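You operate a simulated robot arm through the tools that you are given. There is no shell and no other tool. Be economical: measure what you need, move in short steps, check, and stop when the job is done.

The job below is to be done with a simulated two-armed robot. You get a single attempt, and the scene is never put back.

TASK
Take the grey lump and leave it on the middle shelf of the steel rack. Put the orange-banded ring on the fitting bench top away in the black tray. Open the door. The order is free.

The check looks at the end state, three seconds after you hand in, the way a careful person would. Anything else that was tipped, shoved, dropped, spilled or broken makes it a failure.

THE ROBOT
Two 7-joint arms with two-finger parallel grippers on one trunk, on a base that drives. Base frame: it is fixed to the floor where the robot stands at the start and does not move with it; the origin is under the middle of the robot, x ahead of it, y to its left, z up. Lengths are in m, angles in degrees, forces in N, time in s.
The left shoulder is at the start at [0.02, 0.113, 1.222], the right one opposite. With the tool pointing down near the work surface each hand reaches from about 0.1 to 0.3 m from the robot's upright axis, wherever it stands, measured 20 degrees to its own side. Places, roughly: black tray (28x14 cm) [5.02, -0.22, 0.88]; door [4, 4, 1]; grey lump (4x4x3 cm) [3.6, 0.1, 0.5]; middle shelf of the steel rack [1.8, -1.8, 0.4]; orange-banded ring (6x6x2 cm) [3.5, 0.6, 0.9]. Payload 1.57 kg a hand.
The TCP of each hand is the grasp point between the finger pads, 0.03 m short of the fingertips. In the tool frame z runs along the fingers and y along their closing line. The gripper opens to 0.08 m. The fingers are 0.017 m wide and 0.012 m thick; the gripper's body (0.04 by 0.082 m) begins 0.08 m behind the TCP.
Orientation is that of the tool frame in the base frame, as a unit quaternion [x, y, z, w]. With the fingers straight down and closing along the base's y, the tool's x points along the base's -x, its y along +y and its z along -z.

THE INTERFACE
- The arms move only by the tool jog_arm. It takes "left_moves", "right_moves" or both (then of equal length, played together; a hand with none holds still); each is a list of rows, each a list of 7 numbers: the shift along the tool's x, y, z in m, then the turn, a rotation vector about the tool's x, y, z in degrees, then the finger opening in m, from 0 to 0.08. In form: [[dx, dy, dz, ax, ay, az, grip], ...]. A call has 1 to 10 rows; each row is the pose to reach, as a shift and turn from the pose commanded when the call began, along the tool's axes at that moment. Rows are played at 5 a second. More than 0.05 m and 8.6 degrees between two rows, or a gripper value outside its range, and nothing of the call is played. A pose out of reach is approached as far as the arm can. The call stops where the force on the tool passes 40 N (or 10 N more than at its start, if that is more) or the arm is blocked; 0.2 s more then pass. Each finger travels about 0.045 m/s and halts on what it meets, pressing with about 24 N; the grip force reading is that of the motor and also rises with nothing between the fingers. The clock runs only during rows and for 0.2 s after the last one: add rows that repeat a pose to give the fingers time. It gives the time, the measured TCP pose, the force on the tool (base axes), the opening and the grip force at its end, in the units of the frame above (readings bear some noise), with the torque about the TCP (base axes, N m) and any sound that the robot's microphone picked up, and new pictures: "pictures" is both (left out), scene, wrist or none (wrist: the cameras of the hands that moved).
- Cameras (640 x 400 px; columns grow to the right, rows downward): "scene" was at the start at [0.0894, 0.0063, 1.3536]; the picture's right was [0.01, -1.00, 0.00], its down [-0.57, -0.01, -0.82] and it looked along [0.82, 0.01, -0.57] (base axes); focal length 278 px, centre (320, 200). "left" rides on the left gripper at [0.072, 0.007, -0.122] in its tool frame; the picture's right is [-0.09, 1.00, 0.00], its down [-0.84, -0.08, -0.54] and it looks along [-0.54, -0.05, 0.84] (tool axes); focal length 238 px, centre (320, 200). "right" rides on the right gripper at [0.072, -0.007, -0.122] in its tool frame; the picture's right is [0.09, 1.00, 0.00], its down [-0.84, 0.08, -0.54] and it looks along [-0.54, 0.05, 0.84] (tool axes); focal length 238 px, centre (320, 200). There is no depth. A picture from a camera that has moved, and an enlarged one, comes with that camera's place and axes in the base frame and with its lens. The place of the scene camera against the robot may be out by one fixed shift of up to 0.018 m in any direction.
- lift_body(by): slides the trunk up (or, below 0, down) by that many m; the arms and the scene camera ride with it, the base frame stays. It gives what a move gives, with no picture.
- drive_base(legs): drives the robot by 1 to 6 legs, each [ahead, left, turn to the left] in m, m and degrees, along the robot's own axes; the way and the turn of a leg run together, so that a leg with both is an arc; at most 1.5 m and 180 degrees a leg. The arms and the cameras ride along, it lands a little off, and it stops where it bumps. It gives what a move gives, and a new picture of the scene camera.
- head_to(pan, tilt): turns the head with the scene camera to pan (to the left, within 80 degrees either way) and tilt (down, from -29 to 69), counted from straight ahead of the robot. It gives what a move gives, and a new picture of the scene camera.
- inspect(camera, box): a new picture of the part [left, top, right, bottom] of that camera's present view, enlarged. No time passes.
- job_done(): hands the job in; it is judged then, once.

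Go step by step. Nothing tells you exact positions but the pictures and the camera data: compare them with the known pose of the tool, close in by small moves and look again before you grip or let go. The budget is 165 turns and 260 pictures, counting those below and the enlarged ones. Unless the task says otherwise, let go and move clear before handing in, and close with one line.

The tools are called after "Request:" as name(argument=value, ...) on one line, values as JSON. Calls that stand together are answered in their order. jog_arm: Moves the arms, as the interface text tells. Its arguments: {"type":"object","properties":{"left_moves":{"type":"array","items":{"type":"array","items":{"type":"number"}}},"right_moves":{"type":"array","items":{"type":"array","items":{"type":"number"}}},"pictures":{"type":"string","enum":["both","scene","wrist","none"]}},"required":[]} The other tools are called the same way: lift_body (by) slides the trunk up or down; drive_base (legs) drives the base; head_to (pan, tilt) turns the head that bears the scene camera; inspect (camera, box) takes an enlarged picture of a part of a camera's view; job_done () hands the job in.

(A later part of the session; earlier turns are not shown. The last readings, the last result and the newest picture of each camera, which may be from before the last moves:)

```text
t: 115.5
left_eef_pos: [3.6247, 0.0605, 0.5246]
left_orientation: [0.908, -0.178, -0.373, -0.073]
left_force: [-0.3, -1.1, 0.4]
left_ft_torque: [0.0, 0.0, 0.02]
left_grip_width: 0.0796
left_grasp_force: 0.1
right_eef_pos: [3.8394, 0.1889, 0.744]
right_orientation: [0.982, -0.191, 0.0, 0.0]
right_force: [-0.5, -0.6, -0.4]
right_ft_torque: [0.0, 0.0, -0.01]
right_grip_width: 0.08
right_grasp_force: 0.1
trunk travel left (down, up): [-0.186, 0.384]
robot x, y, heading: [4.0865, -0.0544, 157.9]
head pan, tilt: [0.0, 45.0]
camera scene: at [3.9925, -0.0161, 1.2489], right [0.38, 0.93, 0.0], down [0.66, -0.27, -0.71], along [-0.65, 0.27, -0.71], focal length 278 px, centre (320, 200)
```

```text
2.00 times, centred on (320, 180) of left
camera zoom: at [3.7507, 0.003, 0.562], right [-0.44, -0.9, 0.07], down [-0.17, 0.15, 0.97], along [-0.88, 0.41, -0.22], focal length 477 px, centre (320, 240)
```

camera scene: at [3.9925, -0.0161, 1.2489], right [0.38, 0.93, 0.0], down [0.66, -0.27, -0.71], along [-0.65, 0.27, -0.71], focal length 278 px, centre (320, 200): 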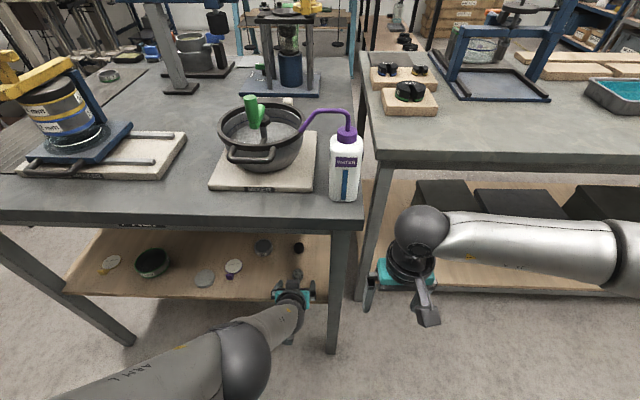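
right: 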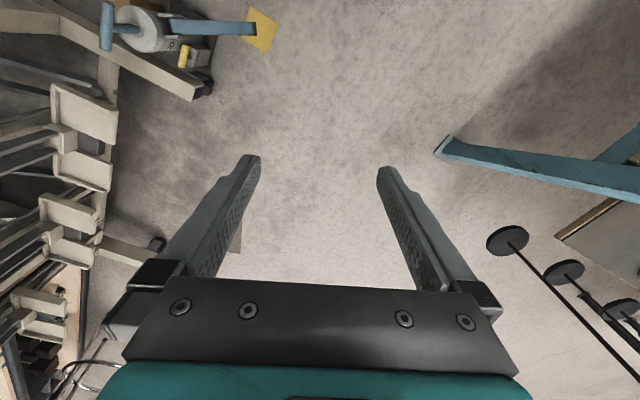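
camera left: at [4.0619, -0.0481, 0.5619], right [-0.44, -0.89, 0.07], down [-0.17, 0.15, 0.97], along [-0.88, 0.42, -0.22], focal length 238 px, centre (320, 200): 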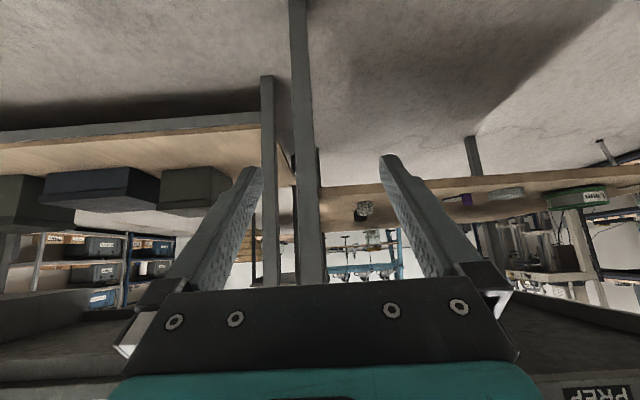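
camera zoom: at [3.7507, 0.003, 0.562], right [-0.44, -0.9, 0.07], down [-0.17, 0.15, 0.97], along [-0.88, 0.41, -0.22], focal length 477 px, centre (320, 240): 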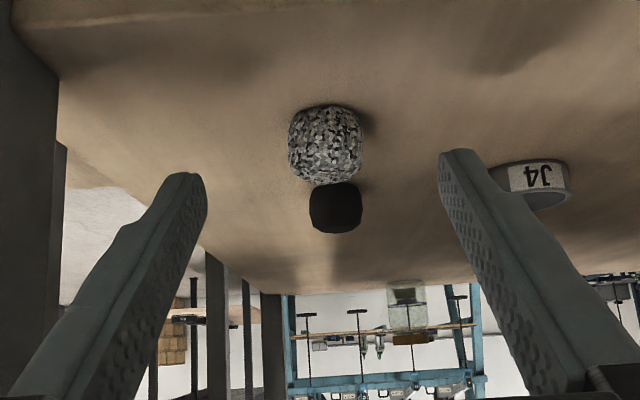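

The lump is straight along the finger axis, 4–5 cm ahead. I advance along the tool axis and look before closing.

Request:
jog_arm(left_moves=[[0, 0, 0.012, 0, 0, 0, 0.08], [-0.001, 0, 0.024, 0, 0, 0, 0.08], [-0.002, 0, 0.034, 0, 0, 0, 0.08]], pictures="wrist")

```text
t: 116.3
left_eef_pos: [3.6136, 0.0611, 0.5306]
left_orientation: [0.908, -0.178, -0.373, -0.072]
left_force: [-0.3, 0.0, 0.1]
left_ft_torque: [-0.01, -0.07, -0.01]
left_grip_width: 0.0801
left_grasp_force: 0.1
left hand out of reach, approached as far as the arm can: row 1, 2, 3
right_eef_pos: [3.8391, 0.1898, 0.745]
right_orientation: [0.981, -0.192, 0.001, 0.0]
right_force: [1.1, 0.0, 0.6]
right_ft_torque: [-0.03, 0.0, -0.02]
right_grip_width: 0.0798
right_grasp_force: 0.1
trunk travel left (down, up): [-0.186, 0.384]
robot x, y, heading: [4.0828, -0.0547, 157.5]
head pan, tilt: [0.0, 45.0]
camera left: at [3.7391, 0.0045, 0.5683], right [-0.44, -0.9, 0.07], down [-0.17, 0.15, 0.97], along [-0.88, 0.41, -0.22], focal length 238 px, centre (320, 200)
```

left: 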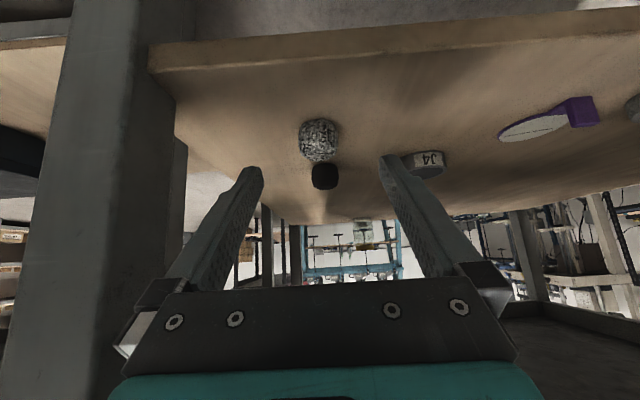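

The arm is at full extension, so I lower with the trunk and finish with the base; the open fingers straddle the lump.

Request:
lift_body(by=-0.028)

Request:
drive_base(legs=[[0.022, 0, 0]])

Request:
inspect(camera="left", box=[160, 80, 480, 280])

```text
t: 117.0
left_eef_pos: [3.6142, 0.0617, 0.5018]
left_orientation: [0.907, -0.177, -0.374, -0.073]
left_force: [0.5, -0.2, -0.1]
left_ft_torque: [-0.02, -0.02, -0.03]
left_grip_width: 0.0801
left_grasp_force: 0.0
right_eef_pos: [3.8379, 0.1888, 0.717]
right_orientation: [0.982, -0.191, 0.001, 0.0]
right_force: [0.2, -0.2, -0.2]
right_ft_torque: [0.0, 0.02, 0.0]
right_grip_width: 0.08
right_grasp_force: 0.1
trunk travel left (down, up): [-0.158, 0.412]
robot x, y, heading: [4.0857, -0.0566, 157.6]
head pan, tilt: [0.0, 45.0]
```

```text
t: 117.8
left_eef_pos: [3.5941, 0.0694, 0.5028]
left_orientation: [0.908, -0.178, -0.373, -0.072]
left_force: [0.6, 0.2, -0.1]
left_ft_torque: [0.03, 0.0, -0.01]
left_grip_width: 0.0799
left_grasp_force: 0.0
right_eef_pos: [3.8204, 0.197, 0.7167]
right_orientation: [0.981, -0.193, 0.001, 0.001]
right_force: [0.3, 0.3, 0.0]
right_ft_torque: [-0.03, -0.02, 0.01]
right_grip_width: 0.0798
right_grasp_force: 0.0
trunk travel left (down, up): [-0.158, 0.412]
robot x, y, heading: [4.0641, -0.0455, 157.9]
head pan, tilt: [0.0, 45.0]
camera scene: at [3.9723, -0.0079, 1.2209], right [0.38, 0.93, 0.0], down [0.65, -0.27, -0.71], along [-0.65, 0.27, -0.71], focal length 278 px, centre (320, 200)
```

scene: 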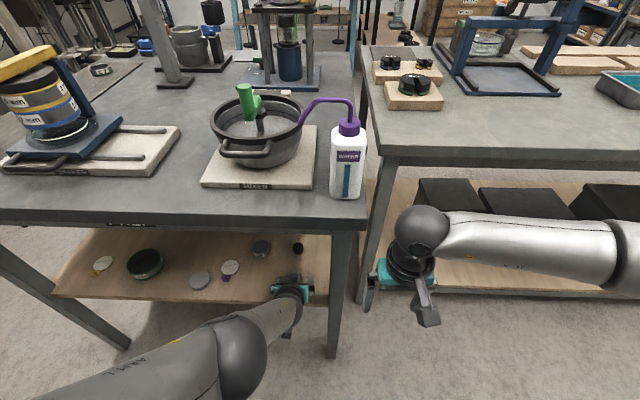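

```text
2.00 times, centred on (320, 180) of left
camera zoom: at [3.7191, 0.0125, 0.5401], right [-0.44, -0.9, 0.07], down [-0.17, 0.15, 0.97], along [-0.88, 0.41, -0.22], focal length 477 px, centre (320, 240)
```

zoom: 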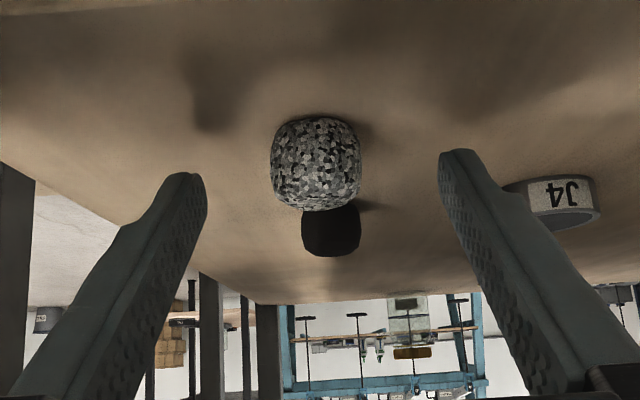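

The lump is between the fingers but about 1 cm below their axis. I lower 10 mm and then close.

Request:
lift_body(by=-0.01)

Request:
inspect(camera="left", box=[160, 80, 480, 280])

```text
t: 118.4
left_eef_pos: [3.5925, 0.0694, 0.4936]
left_orientation: [0.908, -0.178, -0.374, -0.072]
left_force: [-0.3, -0.2, 0.0]
left_ft_torque: [-0.01, 0.01, 0.01]
left_grip_width: 0.0803
left_grasp_force: 0.1
right_eef_pos: [3.8194, 0.1971, 0.7068]
right_orientation: [0.981, -0.192, 0.0, 0.001]
right_force: [0.2, 0.1, -0.5]
right_ft_torque: [0.0, -0.03, 0.01]
right_grip_width: 0.08
right_grasp_force: 0.2
trunk travel left (down, up): [-0.148, 0.422]
robot x, y, heading: [4.0669, -0.045, 157.6]
head pan, tilt: [0.0, 45.0]
```

```text
2.00 times, centred on (320, 180) of left
camera zoom: at [3.7191, 0.0125, 0.5302], right [-0.44, -0.9, 0.07], down [-0.17, 0.15, 0.97], along [-0.88, 0.41, -0.22], focal length 477 px, centre (320, 240)
```

zoom: 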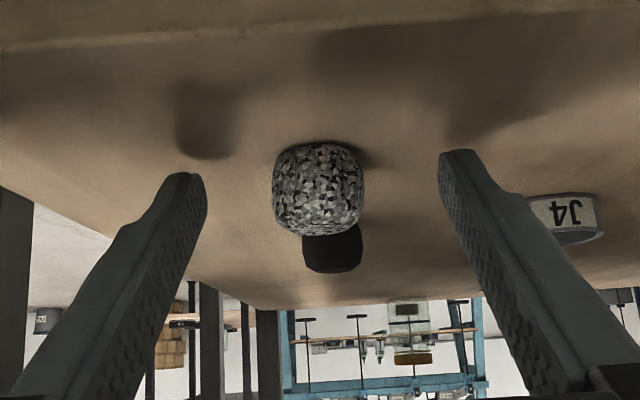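

Parallax shows the lump 2 cm farther than the tips. I drive 2 cm forward, lower 5 mm and check.

Request:
drive_base(legs=[[0.02, 0, 0]])

Request:
lift_body(by=-0.005)

Request:
inspect(camera="left", box=[160, 80, 480, 280])

```text
t: 119.2
left_eef_pos: [3.5758, 0.0773, 0.4924]
left_orientation: [0.908, -0.177, -0.373, -0.072]
left_force: [-0.5, -0.3, 0.6]
left_ft_torque: [0.0, -0.01, 0.02]
left_grip_width: 0.0799
left_grasp_force: 0.0
right_eef_pos: [3.8013, 0.2051, 0.7071]
right_orientation: [0.981, -0.192, 0.001, 0.0]
right_force: [-0.5, -0.1, 0.1]
right_ft_torque: [-0.01, 0.02, 0.0]
right_grip_width: 0.0802
right_grasp_force: 0.1
trunk travel left (down, up): [-0.148, 0.422]
robot x, y, heading: [4.05, -0.0421, 158.0]
head pan, tilt: [0.0, 45.0]
camera scene: at [3.9538, -0.0003, 1.2109], right [0.38, 0.93, 0.0], down [0.65, -0.27, -0.71], along [-0.65, 0.27, -0.71], focal length 278 px, centre (320, 200)
```

scene: 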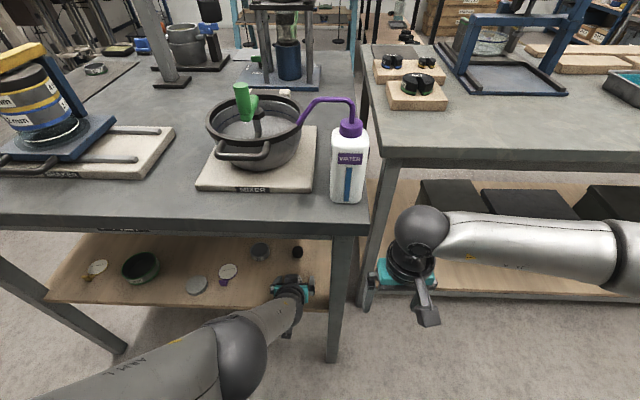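

```text
t: 119.8
left_eef_pos: [3.5762, 0.0774, 0.4887]
left_orientation: [0.908, -0.178, -0.373, -0.072]
left_force: [-0.1, -0.1, -0.2]
left_ft_torque: [0.0, -0.01, -0.01]
left_grip_width: 0.0801
left_grasp_force: 0.1
right_eef_pos: [3.8014, 0.2048, 0.7026]
right_orientation: [0.982, -0.191, 0.0, 0.0]
right_force: [-0.1, 0.4, 0.1]
right_ft_torque: [-0.02, 0.0, 0.01]
right_grip_width: 0.0798
right_grasp_force: 0.0
trunk travel left (down, up): [-0.143, 0.427]
robot x, y, heading: [4.047, -0.041, 157.9]
head pan, tilt: [0.0, 45.0]
```

```text
2.00 times, centred on (320, 180) of left
camera zoom: at [3.7006, 0.02, 0.5252], right [-0.44, -0.9, 0.07], down [-0.17, 0.15, 0.97], along [-0.88, 0.41, -0.22], focal length 477 px, centre (320, 240)
```

zoom: 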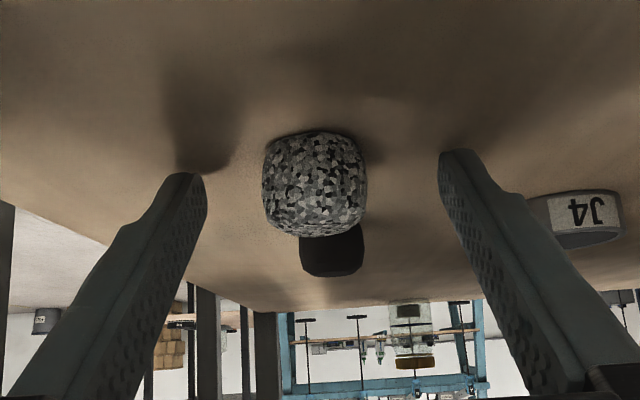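

Tips reach the lump's middle; I go 1.2 cm further and close the fingers.

Request:
drive_base(legs=[[0.012, 0, 0]])

Request:
jog_arm(left_moves=[[0, 0, 0, 0, 0, 0, 0.06], [0, 0, 0, 0, 0, 0, 0.04], [0, 0, 0, 0, 0, 0, 0.02], [0, 0, 0, 0, 0, 0, 0.02], [0, 0, 0, 0, 0, 0, 0.02], [0, 0, 0, 0, 0, 0, 0.02]], pictures="wrist")

```text
t: 120.5
left_eef_pos: [3.5644, 0.0827, 0.4875]
left_orientation: [0.908, -0.177, -0.374, -0.072]
left_force: [-0.3, 0.8, 0.3]
left_ft_torque: [0.0, 0.0, 0.0]
left_grip_width: 0.0797
left_grasp_force: 0.0
right_eef_pos: [3.7896, 0.2095, 0.7016]
right_orientation: [0.981, -0.192, 0.001, 0.0]
right_force: [0.0, 0.2, -0.3]
right_ft_torque: [0.03, 0.0, -0.01]
right_grip_width: 0.0799
right_grasp_force: 0.0
trunk travel left (down, up): [-0.143, 0.427]
robot x, y, heading: [4.0383, -0.0363, 157.6]
head pan, tilt: [0.0, 45.0]
camera scene: at [3.9427, 0.0042, 1.2059], right [0.38, 0.93, 0.0], down [0.65, -0.27, -0.71], along [-0.65, 0.27, -0.71], focal length 278 px, centre (320, 200)
```

scene: 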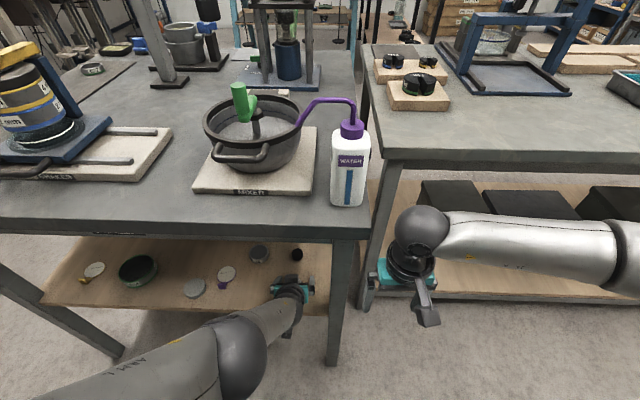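

```text
t: 121.9
left_eef_pos: [3.565, 0.0815, 0.4876]
left_orientation: [0.908, -0.178, -0.373, -0.073]
left_force: [-0.3, -0.1, 1.5]
left_ft_torque: [-0.05, 0.0, 0.02]
left_grip_width: 0.0325
left_grasp_force: 24.2
right_eef_pos: [3.7896, 0.21, 0.7017]
right_orientation: [0.981, -0.192, 0.0, 0.0]
right_force: [0.5, 0.0, 0.1]
right_ft_torque: [0.05, 0.0, 0.0]
right_grip_width: 0.0801
right_grasp_force: 0.1
trunk travel left (down, up): [-0.143, 0.427]
robot x, y, heading: [4.0384, -0.0387, 158.2]
head pan, tilt: [0.0, 45.0]
camera left: at [3.6894, 0.0246, 0.5252], right [-0.44, -0.9, 0.07], down [-0.17, 0.15, 0.97], along [-0.88, 0.41, -0.22], focal length 238 px, centre (320, 200)
```

left: 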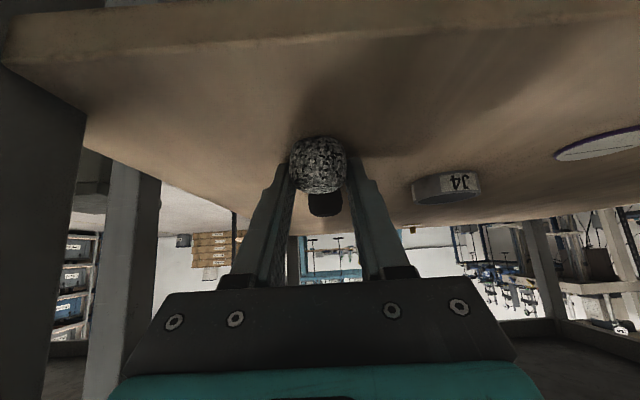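

The lump is gripped. I lift 5 cm and back straight out.

Request:
lift_body(by=0.05)

Request:
drive_base(legs=[[-0.33, 0, 0]])

Request:
inspect(camera="left", box=[160, 80, 480, 280])

```text
t: 122.8
left_eef_pos: [3.5631, 0.0824, 0.5387]
left_orientation: [0.908, -0.177, -0.374, -0.072]
left_force: [0.4, 0.1, -0.2]
left_ft_torque: [0.01, 0.0, 0.01]
left_grip_width: 0.0324
left_grasp_force: 23.5
right_eef_pos: [3.7889, 0.2099, 0.7518]
right_orientation: [0.981, -0.192, 0.001, 0.001]
right_force: [0.1, 0.1, 0.6]
right_ft_torque: [0.02, -0.01, 0.03]
right_grip_width: 0.0801
right_grasp_force: 0.2
trunk travel left (down, up): [-0.193, 0.377]
robot x, y, heading: [4.0388, -0.0358, 158.0]
head pan, tilt: [0.0, 45.0]
```

```text
t: 125.0
left_eef_pos: [3.8685, -0.0428, 0.5384]
left_orientation: [0.908, -0.175, -0.373, -0.072]
left_force: [0.9, 0.2, -0.4]
left_ft_torque: [-0.03, 0.02, 0.0]
left_grip_width: 0.0327
left_grasp_force: 24.3
right_eef_pos: [4.0918, 0.0848, 0.7519]
right_orientation: [0.982, -0.19, 0.001, 0.0]
right_force: [-0.8, -0.2, -0.7]
right_ft_torque: [0.0, 0.0, 0.01]
right_grip_width: 0.0801
right_grasp_force: 0.0
trunk travel left (down, up): [-0.193, 0.377]
robot x, y, heading: [4.3417, -0.1607, 157.9]
head pan, tilt: [0.0, 45.0]
camera scene: at [4.2468, -0.1196, 1.256], right [0.37, 0.93, 0.0], down [0.66, -0.26, -0.71], along [-0.66, 0.26, -0.71], focal length 278 px, centre (320, 200)
```

scene: 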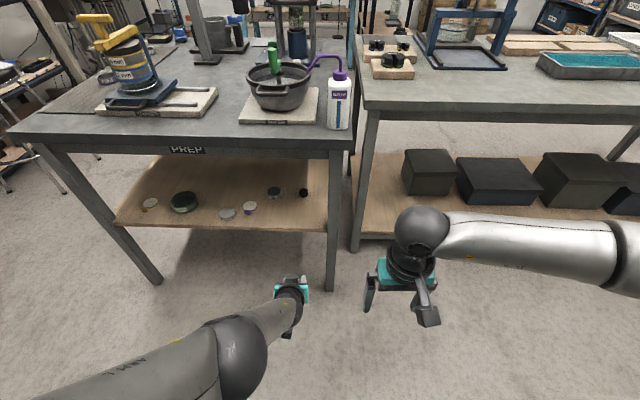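

```text
2.00 times, centred on (320, 180) of left
camera zoom: at [3.9933, -0.1, 0.5752], right [-0.43, -0.9, 0.07], down [-0.17, 0.15, 0.97], along [-0.89, 0.41, -0.22], focal length 477 px, centre (320, 240)
```

zoom: 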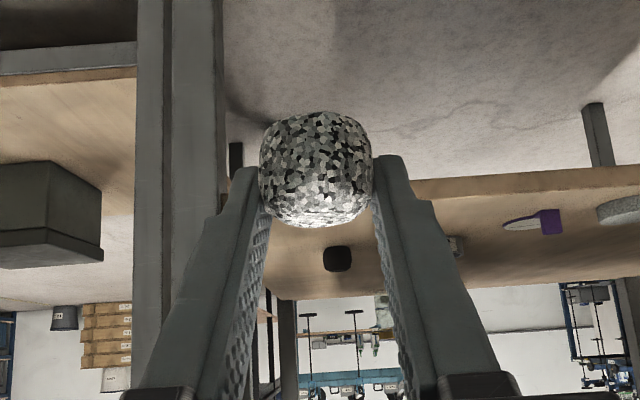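

The lump is firmly held. I turn to face the steel rack's side of the room and drive out of the aisle.

Request:
drive_base(legs=[[0, 0, 87.3], [1.4, 0, 0]])

Request:
head_to(pan=-20, tilt=35)

```text
t: 135.8
left_eef_pos: [3.5955, -1.9272, 0.5382]
left_orientation: [0.78, 0.497, -0.32, 0.205]
left_force: [1.0, -0.1, -0.5]
left_ft_torque: [0.02, 0.0, -0.01]
left_grip_width: 0.0327
left_grasp_force: 24.2
right_eef_pos: [3.4794, -1.6953, 0.753]
right_orientation: [0.843, 0.538, 0.001, 0.0]
right_force: [0.2, 0.0, 0.1]
right_ft_torque: [0.01, -0.01, -0.02]
right_grip_width: 0.0802
right_grasp_force: 0.1
trunk travel left (down, up): [-0.193, 0.377]
robot x, y, heading: [3.7364, -1.4641, -114.9]
head pan, tilt: [0.0, 45.0]
camera scene: at [3.6879, -1.5391, 1.256], right [-0.91, 0.42, 0.0], down [0.3, 0.64, -0.71], along [-0.3, -0.64, -0.71], focal length 278 px, centre (320, 200)
```

scene: 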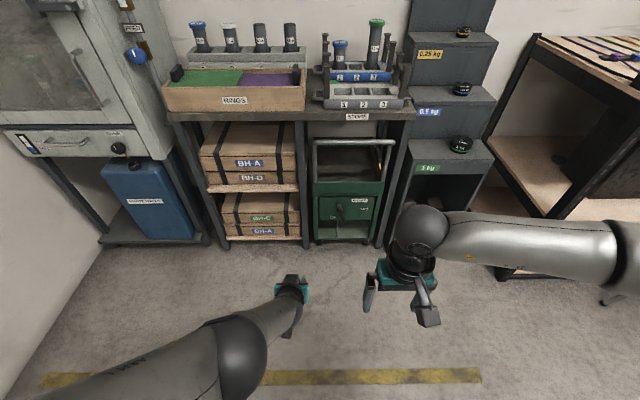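

```text
t: 136.7
left_eef_pos: [3.5957, -1.9272, 0.5382]
left_orientation: [0.78, 0.497, -0.32, 0.205]
left_force: [-0.8, -0.2, -0.6]
left_ft_torque: [-0.01, 0.0, 0.04]
left_grip_width: 0.0326
left_grasp_force: 24.0
right_eef_pos: [3.4786, -1.6969, 0.7521]
right_orientation: [0.843, 0.538, 0.0, -0.001]
right_force: [-0.7, 0.2, 0.2]
right_ft_torque: [0.03, -0.01, 0.02]
right_grip_width: 0.0801
right_grasp_force: 0.1
trunk travel left (down, up): [-0.193, 0.377]
robot x, y, heading: [3.7367, -1.4617, -114.9]
head pan, tilt: [-20.0, 35.0]
camera scene: at [3.6601, -1.5277, 1.2707], right [-0.71, 0.71, 0.0], down [0.4, 0.41, -0.82], along [-0.58, -0.58, -0.57], focal length 278 px, centre (320, 200)
```

scene: 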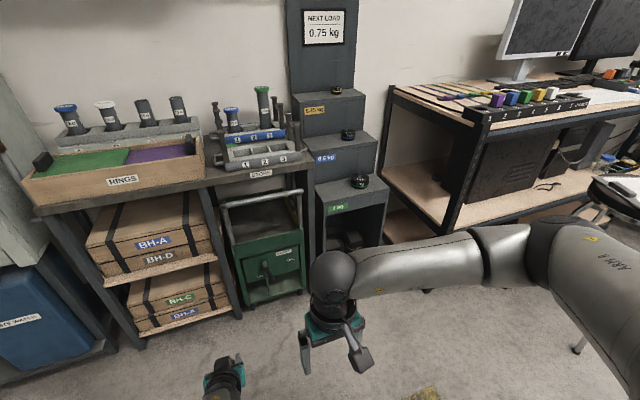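

The steel rack's left end has bare wood on the middle shelf, left of the stool. I strafe right and turn 45° to look straight at that corner.

Request:
drive_base(legs=[[0, -0.75, 0], [0, 0, -45]])

Request:
head_to(pan=0, tilt=40)

```text
t: 142.7
left_eef_pos: [2.6381, -1.3701, 0.5376]
left_orientation: [0.912, 0.156, -0.374, 0.065]
left_force: [0.4, 0.5, 0.3]
left_ft_torque: [-0.02, 0.02, -0.02]
left_grip_width: 0.0322
left_grasp_force: 23.4
right_eef_pos: [2.7222, -1.1258, 0.7513]
right_orientation: [0.986, 0.17, 0.002, 0.0]
right_force: [-0.4, 0.2, 0.8]
right_ft_torque: [-0.03, 0.01, -0.01]
right_grip_width: 0.0802
right_grasp_force: 0.0
trunk travel left (down, up): [-0.193, 0.377]
robot x, y, heading: [3.0701, -1.146, -160.5]
head pan, tilt: [-20.0, 35.0]
camera scene: at [2.9621, -1.1425, 1.2708], right [0.01, 1.0, 0.0], down [0.57, -0.01, -0.82], along [-0.82, 0.01, -0.57], focal length 278 px, centre (320, 200)
```

scene: 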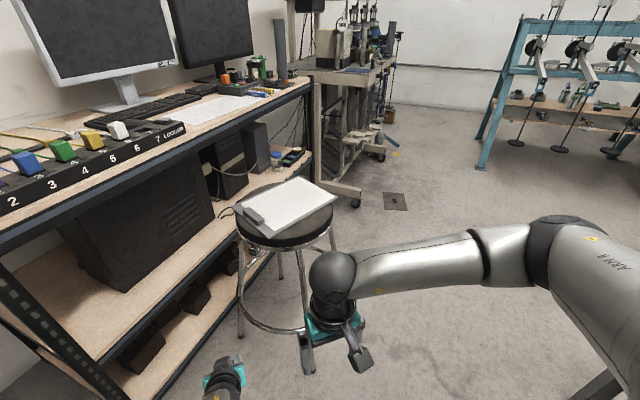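

```text
t: 143.6
left_eef_pos: [2.6371, -1.3714, 0.5378]
left_orientation: [0.912, 0.156, -0.374, 0.065]
left_force: [0.7, 1.3, 0.0]
left_ft_torque: [0.0, 0.01, 0.01]
left_grip_width: 0.0324
left_grasp_force: 23.7
right_eef_pos: [2.7217, -1.1259, 0.751]
right_orientation: [0.986, 0.169, 0.001, -0.001]
right_force: [0.2, 0.5, -0.4]
right_ft_torque: [0.02, 0.0, -0.01]
right_grip_width: 0.08
right_grasp_force: 0.1
trunk travel left (down, up): [-0.193, 0.377]
robot x, y, heading: [3.0674, -1.1462, -160.6]
head pan, tilt: [0.0, 40.0]
camera scene: at [2.9699, -1.1716, 1.2632], right [-0.33, 0.94, 0.0], down [0.61, 0.21, -0.77], along [-0.72, -0.25, -0.64], focal length 278 px, centre (320, 200)
```

scene: 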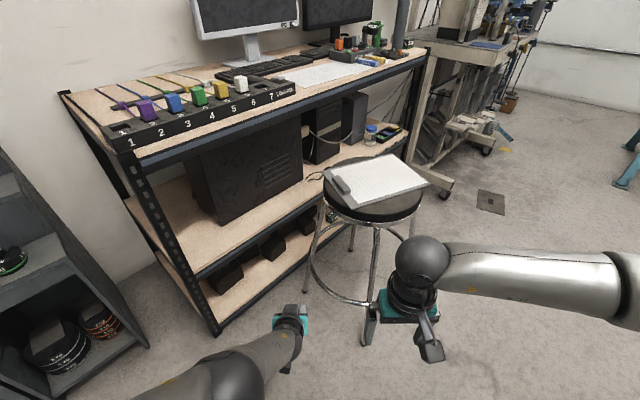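

Rack's middle shelf is at z ≈ 0.415 with a bare 16 cm strip ahead of the black cabinet. I strafe left, then approach past the front post.

Request:
drive_base(legs=[[0, 0.237, 0], [0.22, 0, 0]])

Request:
inspect(camera="left", box=[0, 0, 640, 400])

```text
t: 146.6
left_eef_pos: [2.5039, -1.6663, 0.5374]
left_orientation: [0.912, 0.153, -0.375, 0.064]
left_force: [-0.3, -0.8, 0.1]
left_ft_torque: [-0.02, -0.02, -0.02]
left_grip_width: 0.0325
left_grasp_force: 24.4
right_eef_pos: [2.5892, -1.4221, 0.7512]
right_orientation: [0.986, 0.167, 0.001, -0.001]
right_force: [0.5, -0.4, 0.4]
right_ft_torque: [0.0, 0.0, -0.01]
right_grip_width: 0.0801
right_grasp_force: 0.0
trunk travel left (down, up): [-0.193, 0.377]
robot x, y, heading: [2.937, -1.4404, -160.9]
head pan, tilt: [0.0, 40.0]
camera scene: at [2.837, -1.468, 1.2632], right [-0.33, 0.94, 0.0], down [0.61, 0.21, -0.77], along [-0.72, -0.25, -0.64], focal length 278 px, centre (320, 200)
```

scene: 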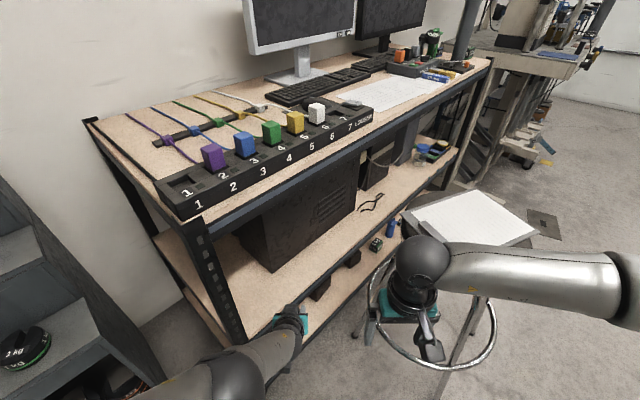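

```text
1.00 times, centred on (320, 200) of left (not enlarged: the box is as wide or as high as the picture)
camera zoom: at [2.6364, -1.6266, 0.5751], right [0.27, -0.96, 0.07], down [-0.23, 0.0, 0.97], along [-0.94, -0.27, -0.22], focal length 238 px, centre (320, 200)
```

zoom: 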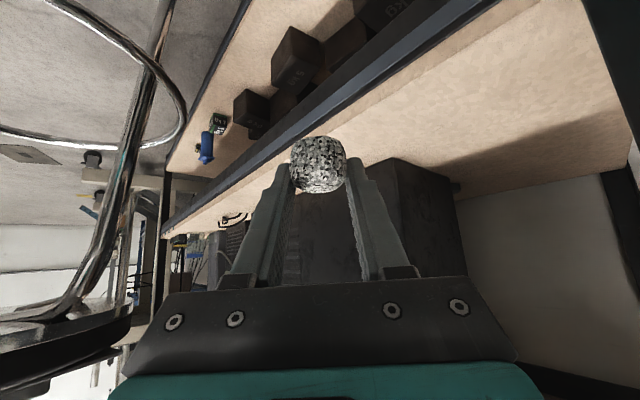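

Clear of post and stool. I advance 15 cm more and look again.

Request:
drive_base(legs=[[0.15, 0, 0]])

Request:
inspect(camera="left", box=[0, 0, 640, 400])

```text
t: 148.0
left_eef_pos: [2.3605, -1.7152, 0.538]
left_orientation: [0.912, 0.154, -0.374, 0.064]
left_force: [-0.5, -0.8, -1.2]
left_ft_torque: [-0.02, -0.02, -0.01]
left_grip_width: 0.0323
left_grasp_force: 24.1
right_eef_pos: [2.4446, -1.4707, 0.7509]
right_orientation: [0.986, 0.167, 0.001, 0.0]
right_force: [0.3, -0.5, 1.0]
right_ft_torque: [0.02, 0.01, -0.01]
right_grip_width: 0.08
right_grasp_force: 0.0
trunk travel left (down, up): [-0.193, 0.377]
robot x, y, heading: [2.7925, -1.4925, -160.7]
head pan, tilt: [0.0, 40.0]
camera scene: at [2.6935, -1.5179, 1.2632], right [-0.33, 0.94, 0.0], down [0.61, 0.21, -0.77], along [-0.72, -0.25, -0.64], focal length 278 px, centre (320, 200)
```

scene: 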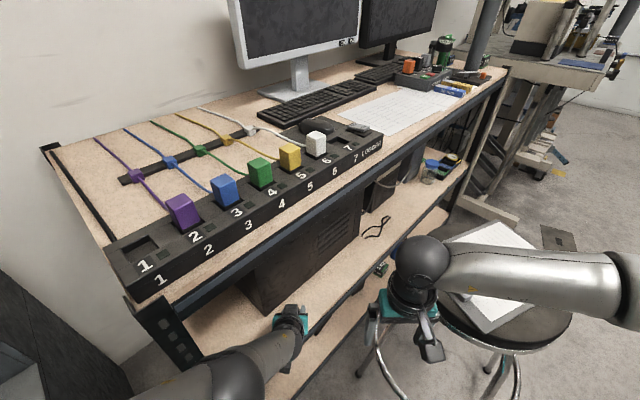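

```text
1.00 times, centred on (320, 200) of left (not enlarged: the box is as wide or as high as the picture)
camera zoom: at [2.493, -1.6765, 0.575], right [0.27, -0.96, 0.07], down [-0.23, 0.0, 0.97], along [-0.94, -0.27, -0.22], focal length 238 px, centre (320, 200)
```

zoom: 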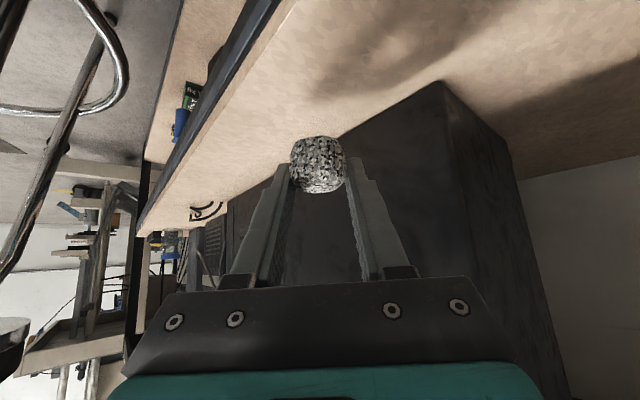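

Lump is above the bare strip, ahead of the cabinet. I go 3 cm more and lower toward the shelf.

Request:
drive_base(legs=[[0.03, 0, 0]])

Request:
lift_body(by=-0.065)

Request:
inspect(camera="left", box=[0, 0, 640, 400])

```text
t: 148.8
left_eef_pos: [2.3328, -1.726, 0.5377]
left_orientation: [0.912, 0.153, -0.375, 0.063]
left_force: [-0.2, 0.3, -0.3]
left_ft_torque: [-0.01, 0.01, -0.01]
left_grip_width: 0.0322
left_grasp_force: 24.0
right_eef_pos: [2.4174, -1.4813, 0.7523]
right_orientation: [0.986, 0.167, 0.0, 0.0]
right_force: [0.0, 0.4, -0.1]
right_ft_torque: [-0.02, 0.03, 0.01]
right_grip_width: 0.0798
right_grasp_force: 0.0
trunk travel left (down, up): [-0.193, 0.377]
robot x, y, heading: [2.7684, -1.5048, -160.8]
head pan, tilt: [0.0, 40.0]
camera scene: at [2.6651, -1.5278, 1.2632], right [-0.33, 0.94, 0.0], down [0.61, 0.21, -0.77], along [-0.72, -0.25, -0.64], focal length 278 px, centre (320, 200)
```

scene: 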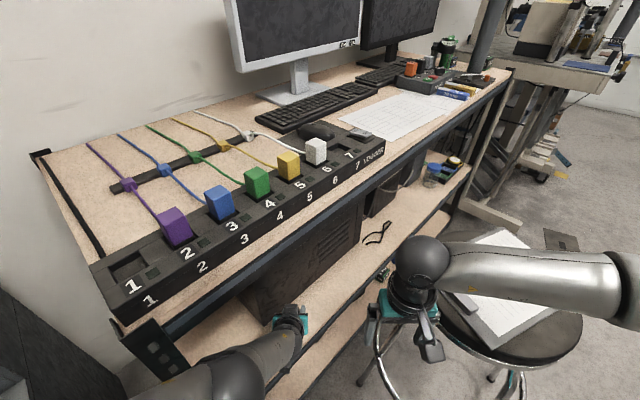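

```text
t: 149.9
left_eef_pos: [2.3287, -1.7263, 0.4763]
left_orientation: [0.91, 0.153, -0.379, 0.064]
left_force: [3.5, -0.2, 29.9]
left_ft_torque: [0.19, 0.22, 0.01]
left_grip_width: 0.0326
left_grasp_force: 24.6
right_eef_pos: [2.4181, -1.4804, 0.6871]
right_orientation: [0.986, 0.167, -0.001, 0.001]
right_force: [-0.1, 0.2, 0.3]
right_ft_torque: [-0.03, -0.01, 0.01]
right_grip_width: 0.0802
right_grasp_force: 0.1
trunk travel left (down, up): [-0.128, 0.442]
robot x, y, heading: [2.7637, -1.5, -160.6]
head pan, tilt: [0.0, 40.0]
```

```text
1.00 times, centred on (320, 200) of left (not enlarged: the box is as wide or as high as the picture)
camera zoom: at [2.4624, -1.6864, 0.513], right [0.27, -0.96, 0.07], down [-0.22, 0.01, 0.98], along [-0.94, -0.27, -0.21], focal length 238 px, centre (320, 200)
```

zoom: 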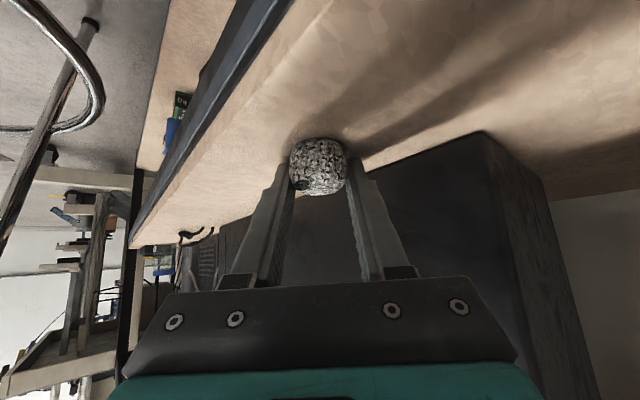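

The lump touches the shelf (30 N). I relieve slightly and open.

Request:
lift_body(by=0.004)

Request:
jog_arm(left_moves=[[0, 0, 0, 0, 0, 0, 0.035], [0, 0, 0, 0, 0, 0, 0.04], [0, 0, 0, 0, 0, 0, 0.05], [0, 0, 0, 0, 0, 0, 0.06], [0, 0, 0, 0, 0, 0, 0.06]], pictures="wrist")

```text
t: 150.4
left_eef_pos: [2.3327, -1.7252, 0.477]
left_orientation: [0.912, 0.154, -0.375, 0.064]
left_force: [-2.1, 0.3, 13.4]
left_ft_torque: [0.04, 0.32, -0.04]
left_grip_width: 0.0326
left_grasp_force: 23.8
right_eef_pos: [2.4172, -1.4815, 0.6915]
right_orientation: [0.986, 0.166, 0.0, 0.0]
right_force: [0.2, -0.9, -0.2]
right_ft_torque: [0.03, -0.01, 0.02]
right_grip_width: 0.08
right_grasp_force: 0.1
trunk travel left (down, up): [-0.132, 0.438]
robot x, y, heading: [2.7648, -1.4987, -160.8]
head pan, tilt: [0.0, 40.0]
```

```text
t: 151.6
left_eef_pos: [2.3345, -1.7299, 0.4776]
left_orientation: [0.911, 0.156, -0.375, 0.068]
left_force: [17.1, -12.3, 24.8]
left_ft_torque: [-0.17, 0.17, 0.27]
left_grip_width: 0.0457
left_grasp_force: 0.0
right_eef_pos: [2.4181, -1.4815, 0.6922]
right_orientation: [0.986, 0.167, 0.0, 0.0]
right_force: [0.7, 0.4, 0.3]
right_ft_torque: [-0.03, -0.02, -0.02]
right_grip_width: 0.0799
right_grasp_force: 0.0
trunk travel left (down, up): [-0.132, 0.438]
robot x, y, heading: [2.7642, -1.4991, -160.7]
head pan, tilt: [0.0, 40.0]
camera left: at [2.4665, -1.6888, 0.5142], right [0.27, -0.96, 0.07], down [-0.23, 0.01, 0.97], along [-0.94, -0.28, -0.22], focal length 238 px, centre (320, 200)
```

left: 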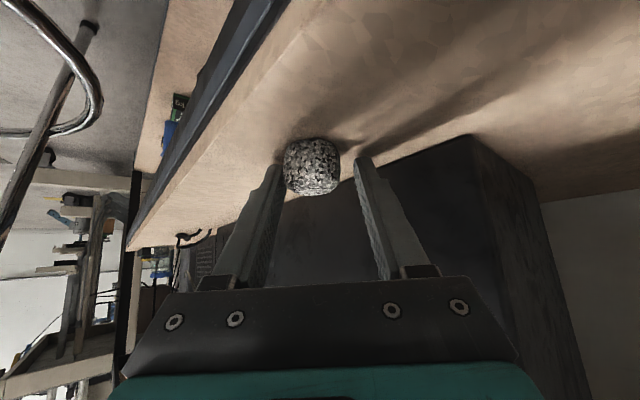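

Fingertips press on the shelf while opening; I raise 8 mm to relieve and look.

Request:
lift_body(by=0.008)

Request:
inspect(camera="left", box=[160, 80, 480, 280])

```text
t: 152.2
left_eef_pos: [2.3307, -1.723, 0.4856]
left_orientation: [0.913, 0.153, -0.374, 0.062]
left_force: [0.0, 0.7, -0.2]
left_ft_torque: [0.0, 0.02, 0.02]
left_grip_width: 0.0602
left_grasp_force: 0.1
right_eef_pos: [2.4167, -1.4817, 0.6994]
right_orientation: [0.986, 0.167, 0.001, 0.0]
right_force: [0.1, -0.6, -0.4]
right_ft_torque: [-0.01, 0.0, -0.02]
right_grip_width: 0.0799
right_grasp_force: 0.2
trunk travel left (down, up): [-0.14, 0.43]
robot x, y, heading: [2.7633, -1.502, -160.9]
head pan, tilt: [0.0, 40.0]
```

```text
2.00 times, centred on (320, 180) of left
camera zoom: at [2.4646, -1.6845, 0.5219], right [0.26, -0.96, 0.06], down [-0.23, 0.0, 0.97], along [-0.94, -0.27, -0.22], focal length 477 px, centre (320, 240)
```

zoom: 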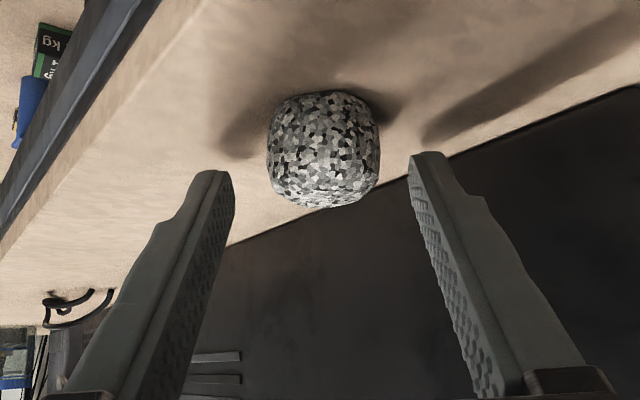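

The lump stands free on the middle shelf. I back straight out and check.

Request:
lift_body(by=0.03)

Request:
drive_base(legs=[[-0.36, 0, 0]])

Request:
inspect(camera="scene", box=[160, 150, 480, 350])

```text
t: 152.9
left_eef_pos: [2.331, -1.7246, 0.515]
left_orientation: [0.912, 0.154, -0.374, 0.064]
left_force: [-0.3, 0.1, 0.2]
left_ft_torque: [-0.01, -0.03, 0.0]
left_grip_width: 0.0601
left_grasp_force: 0.0
right_eef_pos: [2.4176, -1.4797, 0.7299]
right_orientation: [0.986, 0.167, 0.001, 0.0]
right_force: [-0.3, -1.2, 0.9]
right_ft_torque: [-0.04, 0.0, 0.04]
right_grip_width: 0.0798
right_grasp_force: 0.0
trunk travel left (down, up): [-0.17, 0.4]
robot x, y, heading: [2.7633, -1.5061, -160.9]
head pan, tilt: [0.0, 40.0]
```

```text
t: 155.2
left_eef_pos: [2.673, -1.6044, 0.515]
left_orientation: [0.912, 0.151, -0.375, 0.063]
left_force: [-0.8, -0.6, -0.2]
left_ft_torque: [-0.01, -0.04, -0.01]
left_grip_width: 0.0599
left_grasp_force: 0.1
right_eef_pos: [2.7599, -1.3611, 0.7288]
right_orientation: [0.987, 0.164, 0.0, 0.0]
right_force: [0.4, 0.3, -0.4]
right_ft_torque: [0.0, -0.01, -0.03]
right_grip_width: 0.0799
right_grasp_force: 0.0
trunk travel left (down, up): [-0.17, 0.4]
robot x, y, heading: [3.1069, -1.3858, -161.0]
head pan, tilt: [0.0, 40.0]
camera scene: at [3.0071, -1.4095, 1.2402], right [-0.32, 0.95, 0.0], down [0.61, 0.21, -0.77], along [-0.73, -0.25, -0.64], focal length 278 px, centre (320, 200)
```

scene: 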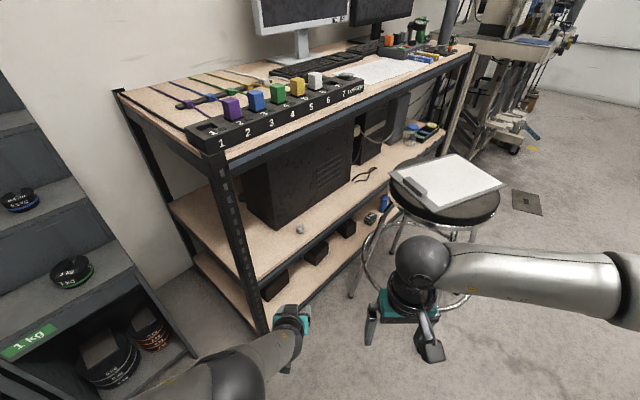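

```text
2.00 times, centred on (320, 250) of scene
camera zoom: at [3.0071, -1.4095, 1.2402], right [-0.32, 0.95, 0.0], down [0.61, 0.21, -0.77], along [-0.73, -0.25, -0.64], focal length 556 px, centre (320, 100)
```

zoom: 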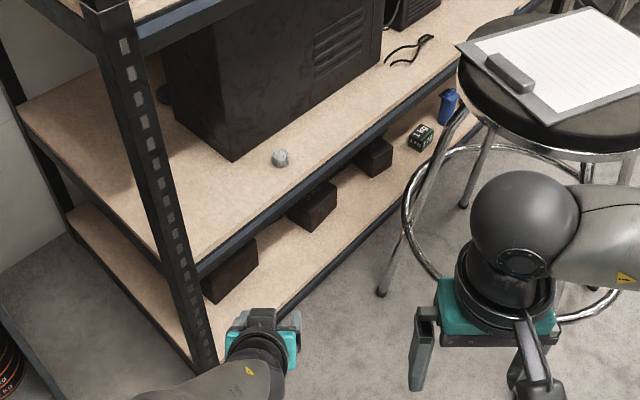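

The lump rests cleanly on the middle shelf. Now the door: I turn around and drive back up the aisle toward it.

Request:
drive_base(legs=[[0, 0, -133.7], [0, -0.45, 0], [1.4, 0, 0]])

Request:
head_to(pan=25, tilt=20)

```text
t: 170.0
left_eef_pos: [4.1933, 0.1911, 0.5146]
left_orientation: [-0.512, 0.77, 0.211, 0.316]
left_force: [0.5, -0.4, 0.1]
left_ft_torque: [0.0, 0.03, -0.01]
left_grip_width: 0.0599
left_grasp_force: 0.0
right_eef_pos: [4.318, -0.0347, 0.7304]
right_orientation: [-0.554, 0.833, -0.001, -0.001]
right_force: [0.3, -0.5, -1.2]
right_ft_torque: [0.01, 0.02, -0.02]
right_grip_width: 0.0801
right_grasp_force: 0.1
trunk travel left (down, up): [-0.17, 0.4]
robot x, y, heading: [4.0718, -0.2796, 67.1]
head pan, tilt: [0.0, 40.0]
camera scene: at [4.098, -0.1867, 1.2402], right [0.92, -0.39, 0.0], down [-0.25, -0.59, -0.77], along [0.3, 0.71, -0.64], focal length 278 px, centre (320, 200)
```

scene: 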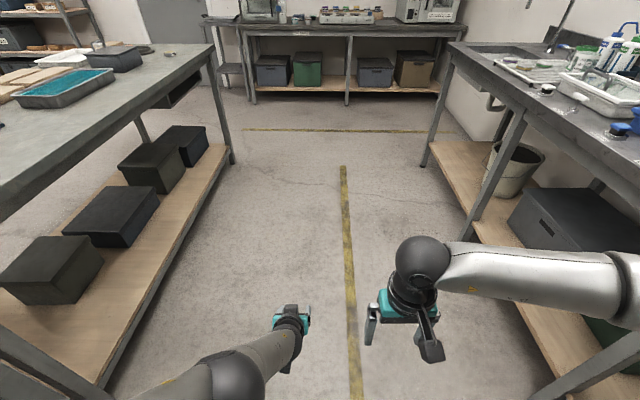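

```text
t: 170.9
left_eef_pos: [4.1921, 0.1912, 0.5151]
left_orientation: [-0.512, 0.77, 0.211, 0.316]
left_force: [-0.2, -0.5, 1.1]
left_ft_torque: [-0.03, -0.01, -0.03]
left_grip_width: 0.0601
left_grasp_force: 0.1
right_eef_pos: [4.3181, -0.0366, 0.7292]
right_orientation: [-0.554, 0.833, -0.001, -0.001]
right_force: [0.6, -0.6, 1.0]
right_ft_torque: [-0.03, 0.02, 0.02]
right_grip_width: 0.0801
right_grasp_force: 0.1
trunk travel left (down, up): [-0.17, 0.4]
robot x, y, heading: [4.0711, -0.2778, 67.5]
head pan, tilt: [25.0, 20.0]
camera scene: at [4.0615, -0.1721, 1.2716], right [1.0, 0.04, 0.0], down [0.01, -0.34, -0.94], along [-0.04, 0.94, -0.34], focal length 278 px, centre (320, 200)
```

scene: 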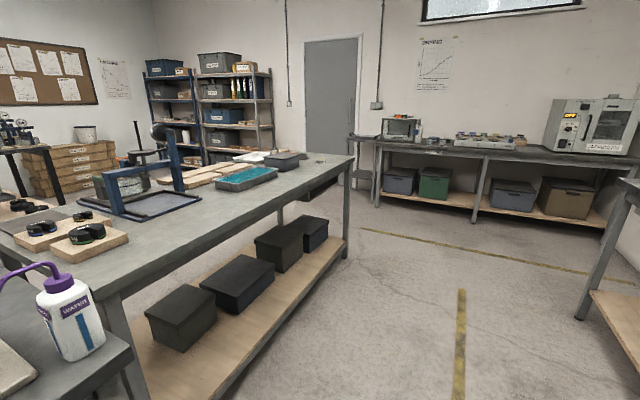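

The door is visible past the fitting bench's end. I zoom in for the handle and hinges.

Request:
inspect(camera="scene", box=[270, 25, 400, 190])

Request:
drive_base(legs=[[0, 0, -2], [1.5, 0, 0]])

Request:
head_to(pan=45, tilt=20)

```text
2.42 times, centred on (335, 108) of scene
camera zoom: at [4.0615, -0.1721, 1.2716], right [1.0, 0.04, 0.0], down [0.01, -0.34, -0.94], along [-0.04, 0.94, -0.34], focal length 674 px, centre (284, 424)
```

zoom: 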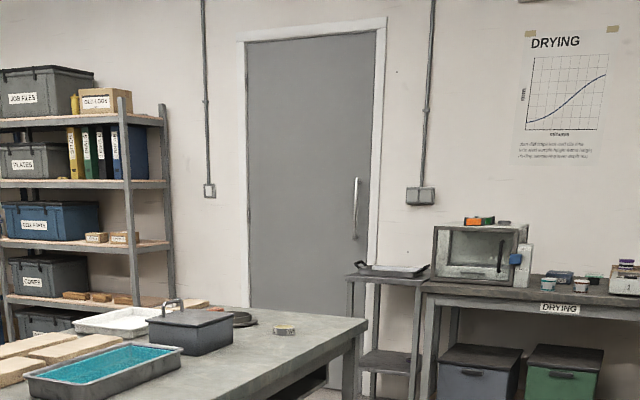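

```text
t: 178.8
left_eef_pos: [4.8099, 1.5656, 0.5151]
left_orientation: [-0.508, 0.773, 0.21, 0.318]
left_force: [-0.1, 0.4, -0.1]
left_ft_torque: [-0.01, 0.02, 0.03]
left_grip_width: 0.0602
left_grasp_force: 0.1
right_eef_pos: [4.9337, 1.3373, 0.729]
right_orientation: [-0.55, 0.835, 0.0, -0.001]
right_force: [0.0, 0.2, 0.2]
right_ft_torque: [0.0, 0.02, -0.01]
right_grip_width: 0.0801
right_grasp_force: 0.0
trunk travel left (down, up): [-0.17, 0.4]
robot x, y, heading: [4.6871, 1.0997, 66.6]
head pan, tilt: [25.0, 20.0]
camera scene: at [4.6757, 1.2042, 1.2716], right [1.0, 0.03, 0.0], down [0.01, -0.34, -0.94], along [-0.03, 0.94, -0.34], focal length 278 px, centre (320, 200)
```

scene: 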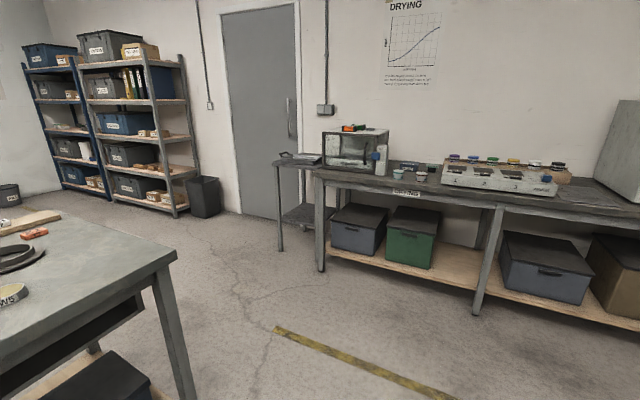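

```text
t: 179.6
left_eef_pos: [4.8107, 1.5668, 0.5148]
left_orientation: [-0.509, 0.773, 0.21, 0.317]
left_force: [0.1, -0.1, 0.6]
left_ft_torque: [0.01, -0.03, -0.01]
left_grip_width: 0.0599
left_grasp_force: 0.0
right_eef_pos: [4.9341, 1.3393, 0.7291]
right_orientation: [-0.549, 0.836, 0.0, -0.001]
right_force: [0.4, -0.1, -0.3]
right_ft_torque: [0.0, -0.02, -0.01]
right_grip_width: 0.0801
right_grasp_force: 0.0
trunk travel left (down, up): [-0.17, 0.4]
robot x, y, heading: [4.6834, 1.0948, 66.7]
head pan, tilt: [45.0, 20.0]
camera scene: at [4.6441, 1.1977, 1.2716], right [0.93, 0.37, 0.0], down [0.13, -0.32, -0.94], along [-0.35, 0.87, -0.34], focal length 278 px, centre (320, 200)
```

scene: 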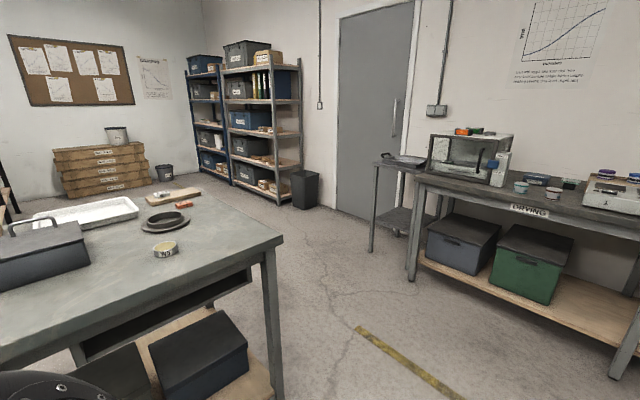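

Vertical pull bar at the door's right side (about x 4.28, y 3.90, z 0.92–1.28), hinges left. I drive round the bench end towards the door.

Request:
drive_base(legs=[[0, 0, -1.4], [1.0, 0, 0], [0, 0, 90], [1.4, 0, 0]])

Request:
head_to(pan=-60, tilt=15)

```text
t: 195.6
left_eef_pos: [3.3331, 2.7069, 0.5163]
left_orientation: [0.906, -0.187, -0.373, -0.076]
left_force: [-0.9, 0.9, 0.4]
left_ft_torque: [0.01, -0.01, 0.02]
left_grip_width: 0.06
left_grasp_force: 0.1
right_eef_pos: [3.5616, 2.829, 0.7288]
right_orientation: [0.979, -0.202, 0.001, 0.0]
right_force: [-0.4, -0.9, 0.4]
right_ft_torque: [-0.02, -0.01, -0.02]
right_grip_width: 0.0801
right_grasp_force: 0.0
trunk travel left (down, up): [-0.17, 0.4]
robot x, y, heading: [3.8017, 2.577, 156.6]
head pan, tilt: [45.0, 20.0]
camera scene: at [3.6981, 2.5543, 1.2716], right [-0.37, 0.93, 0.0], down [0.32, 0.13, -0.94], along [-0.87, -0.35, -0.34], focal length 278 px, centre (320, 200)
```

scene: 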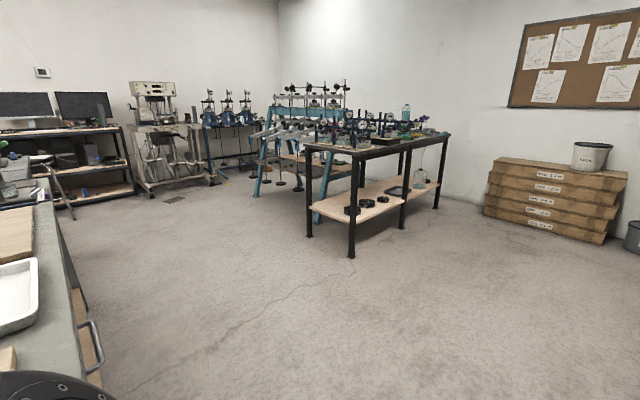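

```text
t: 197.4
left_eef_pos: [3.3328, 2.706, 0.5154]
left_orientation: [0.906, -0.187, -0.372, -0.077]
left_force: [-0.2, 0.6, -1.3]
left_ft_torque: [-0.01, 0.02, 0.01]
left_grip_width: 0.0599
left_grasp_force: 0.1
right_eef_pos: [3.5606, 2.8288, 0.7285]
right_orientation: [0.979, -0.202, 0.0, 0.001]
right_force: [0.4, 0.1, 0.7]
right_ft_torque: [-0.03, 0.01, 0.04]
right_grip_width: 0.0802
right_grasp_force: 0.1
trunk travel left (down, up): [-0.17, 0.4]
robot x, y, heading: [3.8004, 2.578, 156.8]
head pan, tilt: [-60.0, 15.0]
camera scene: at [3.7738, 2.6814, 1.2798], right [0.99, 0.12, 0.0], down [0.03, -0.26, -0.97], along [-0.11, 0.96, -0.26], focal length 278 px, centre (320, 200)
```

scene: 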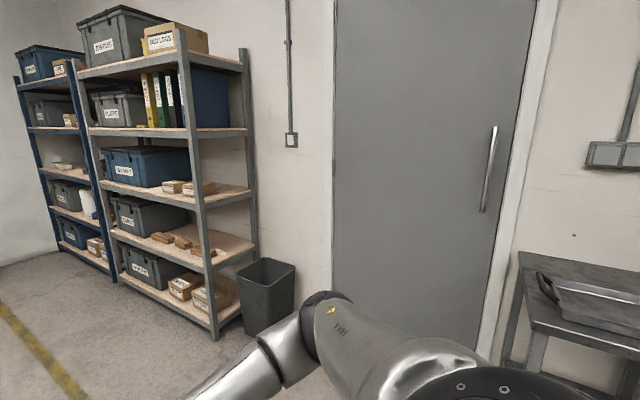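

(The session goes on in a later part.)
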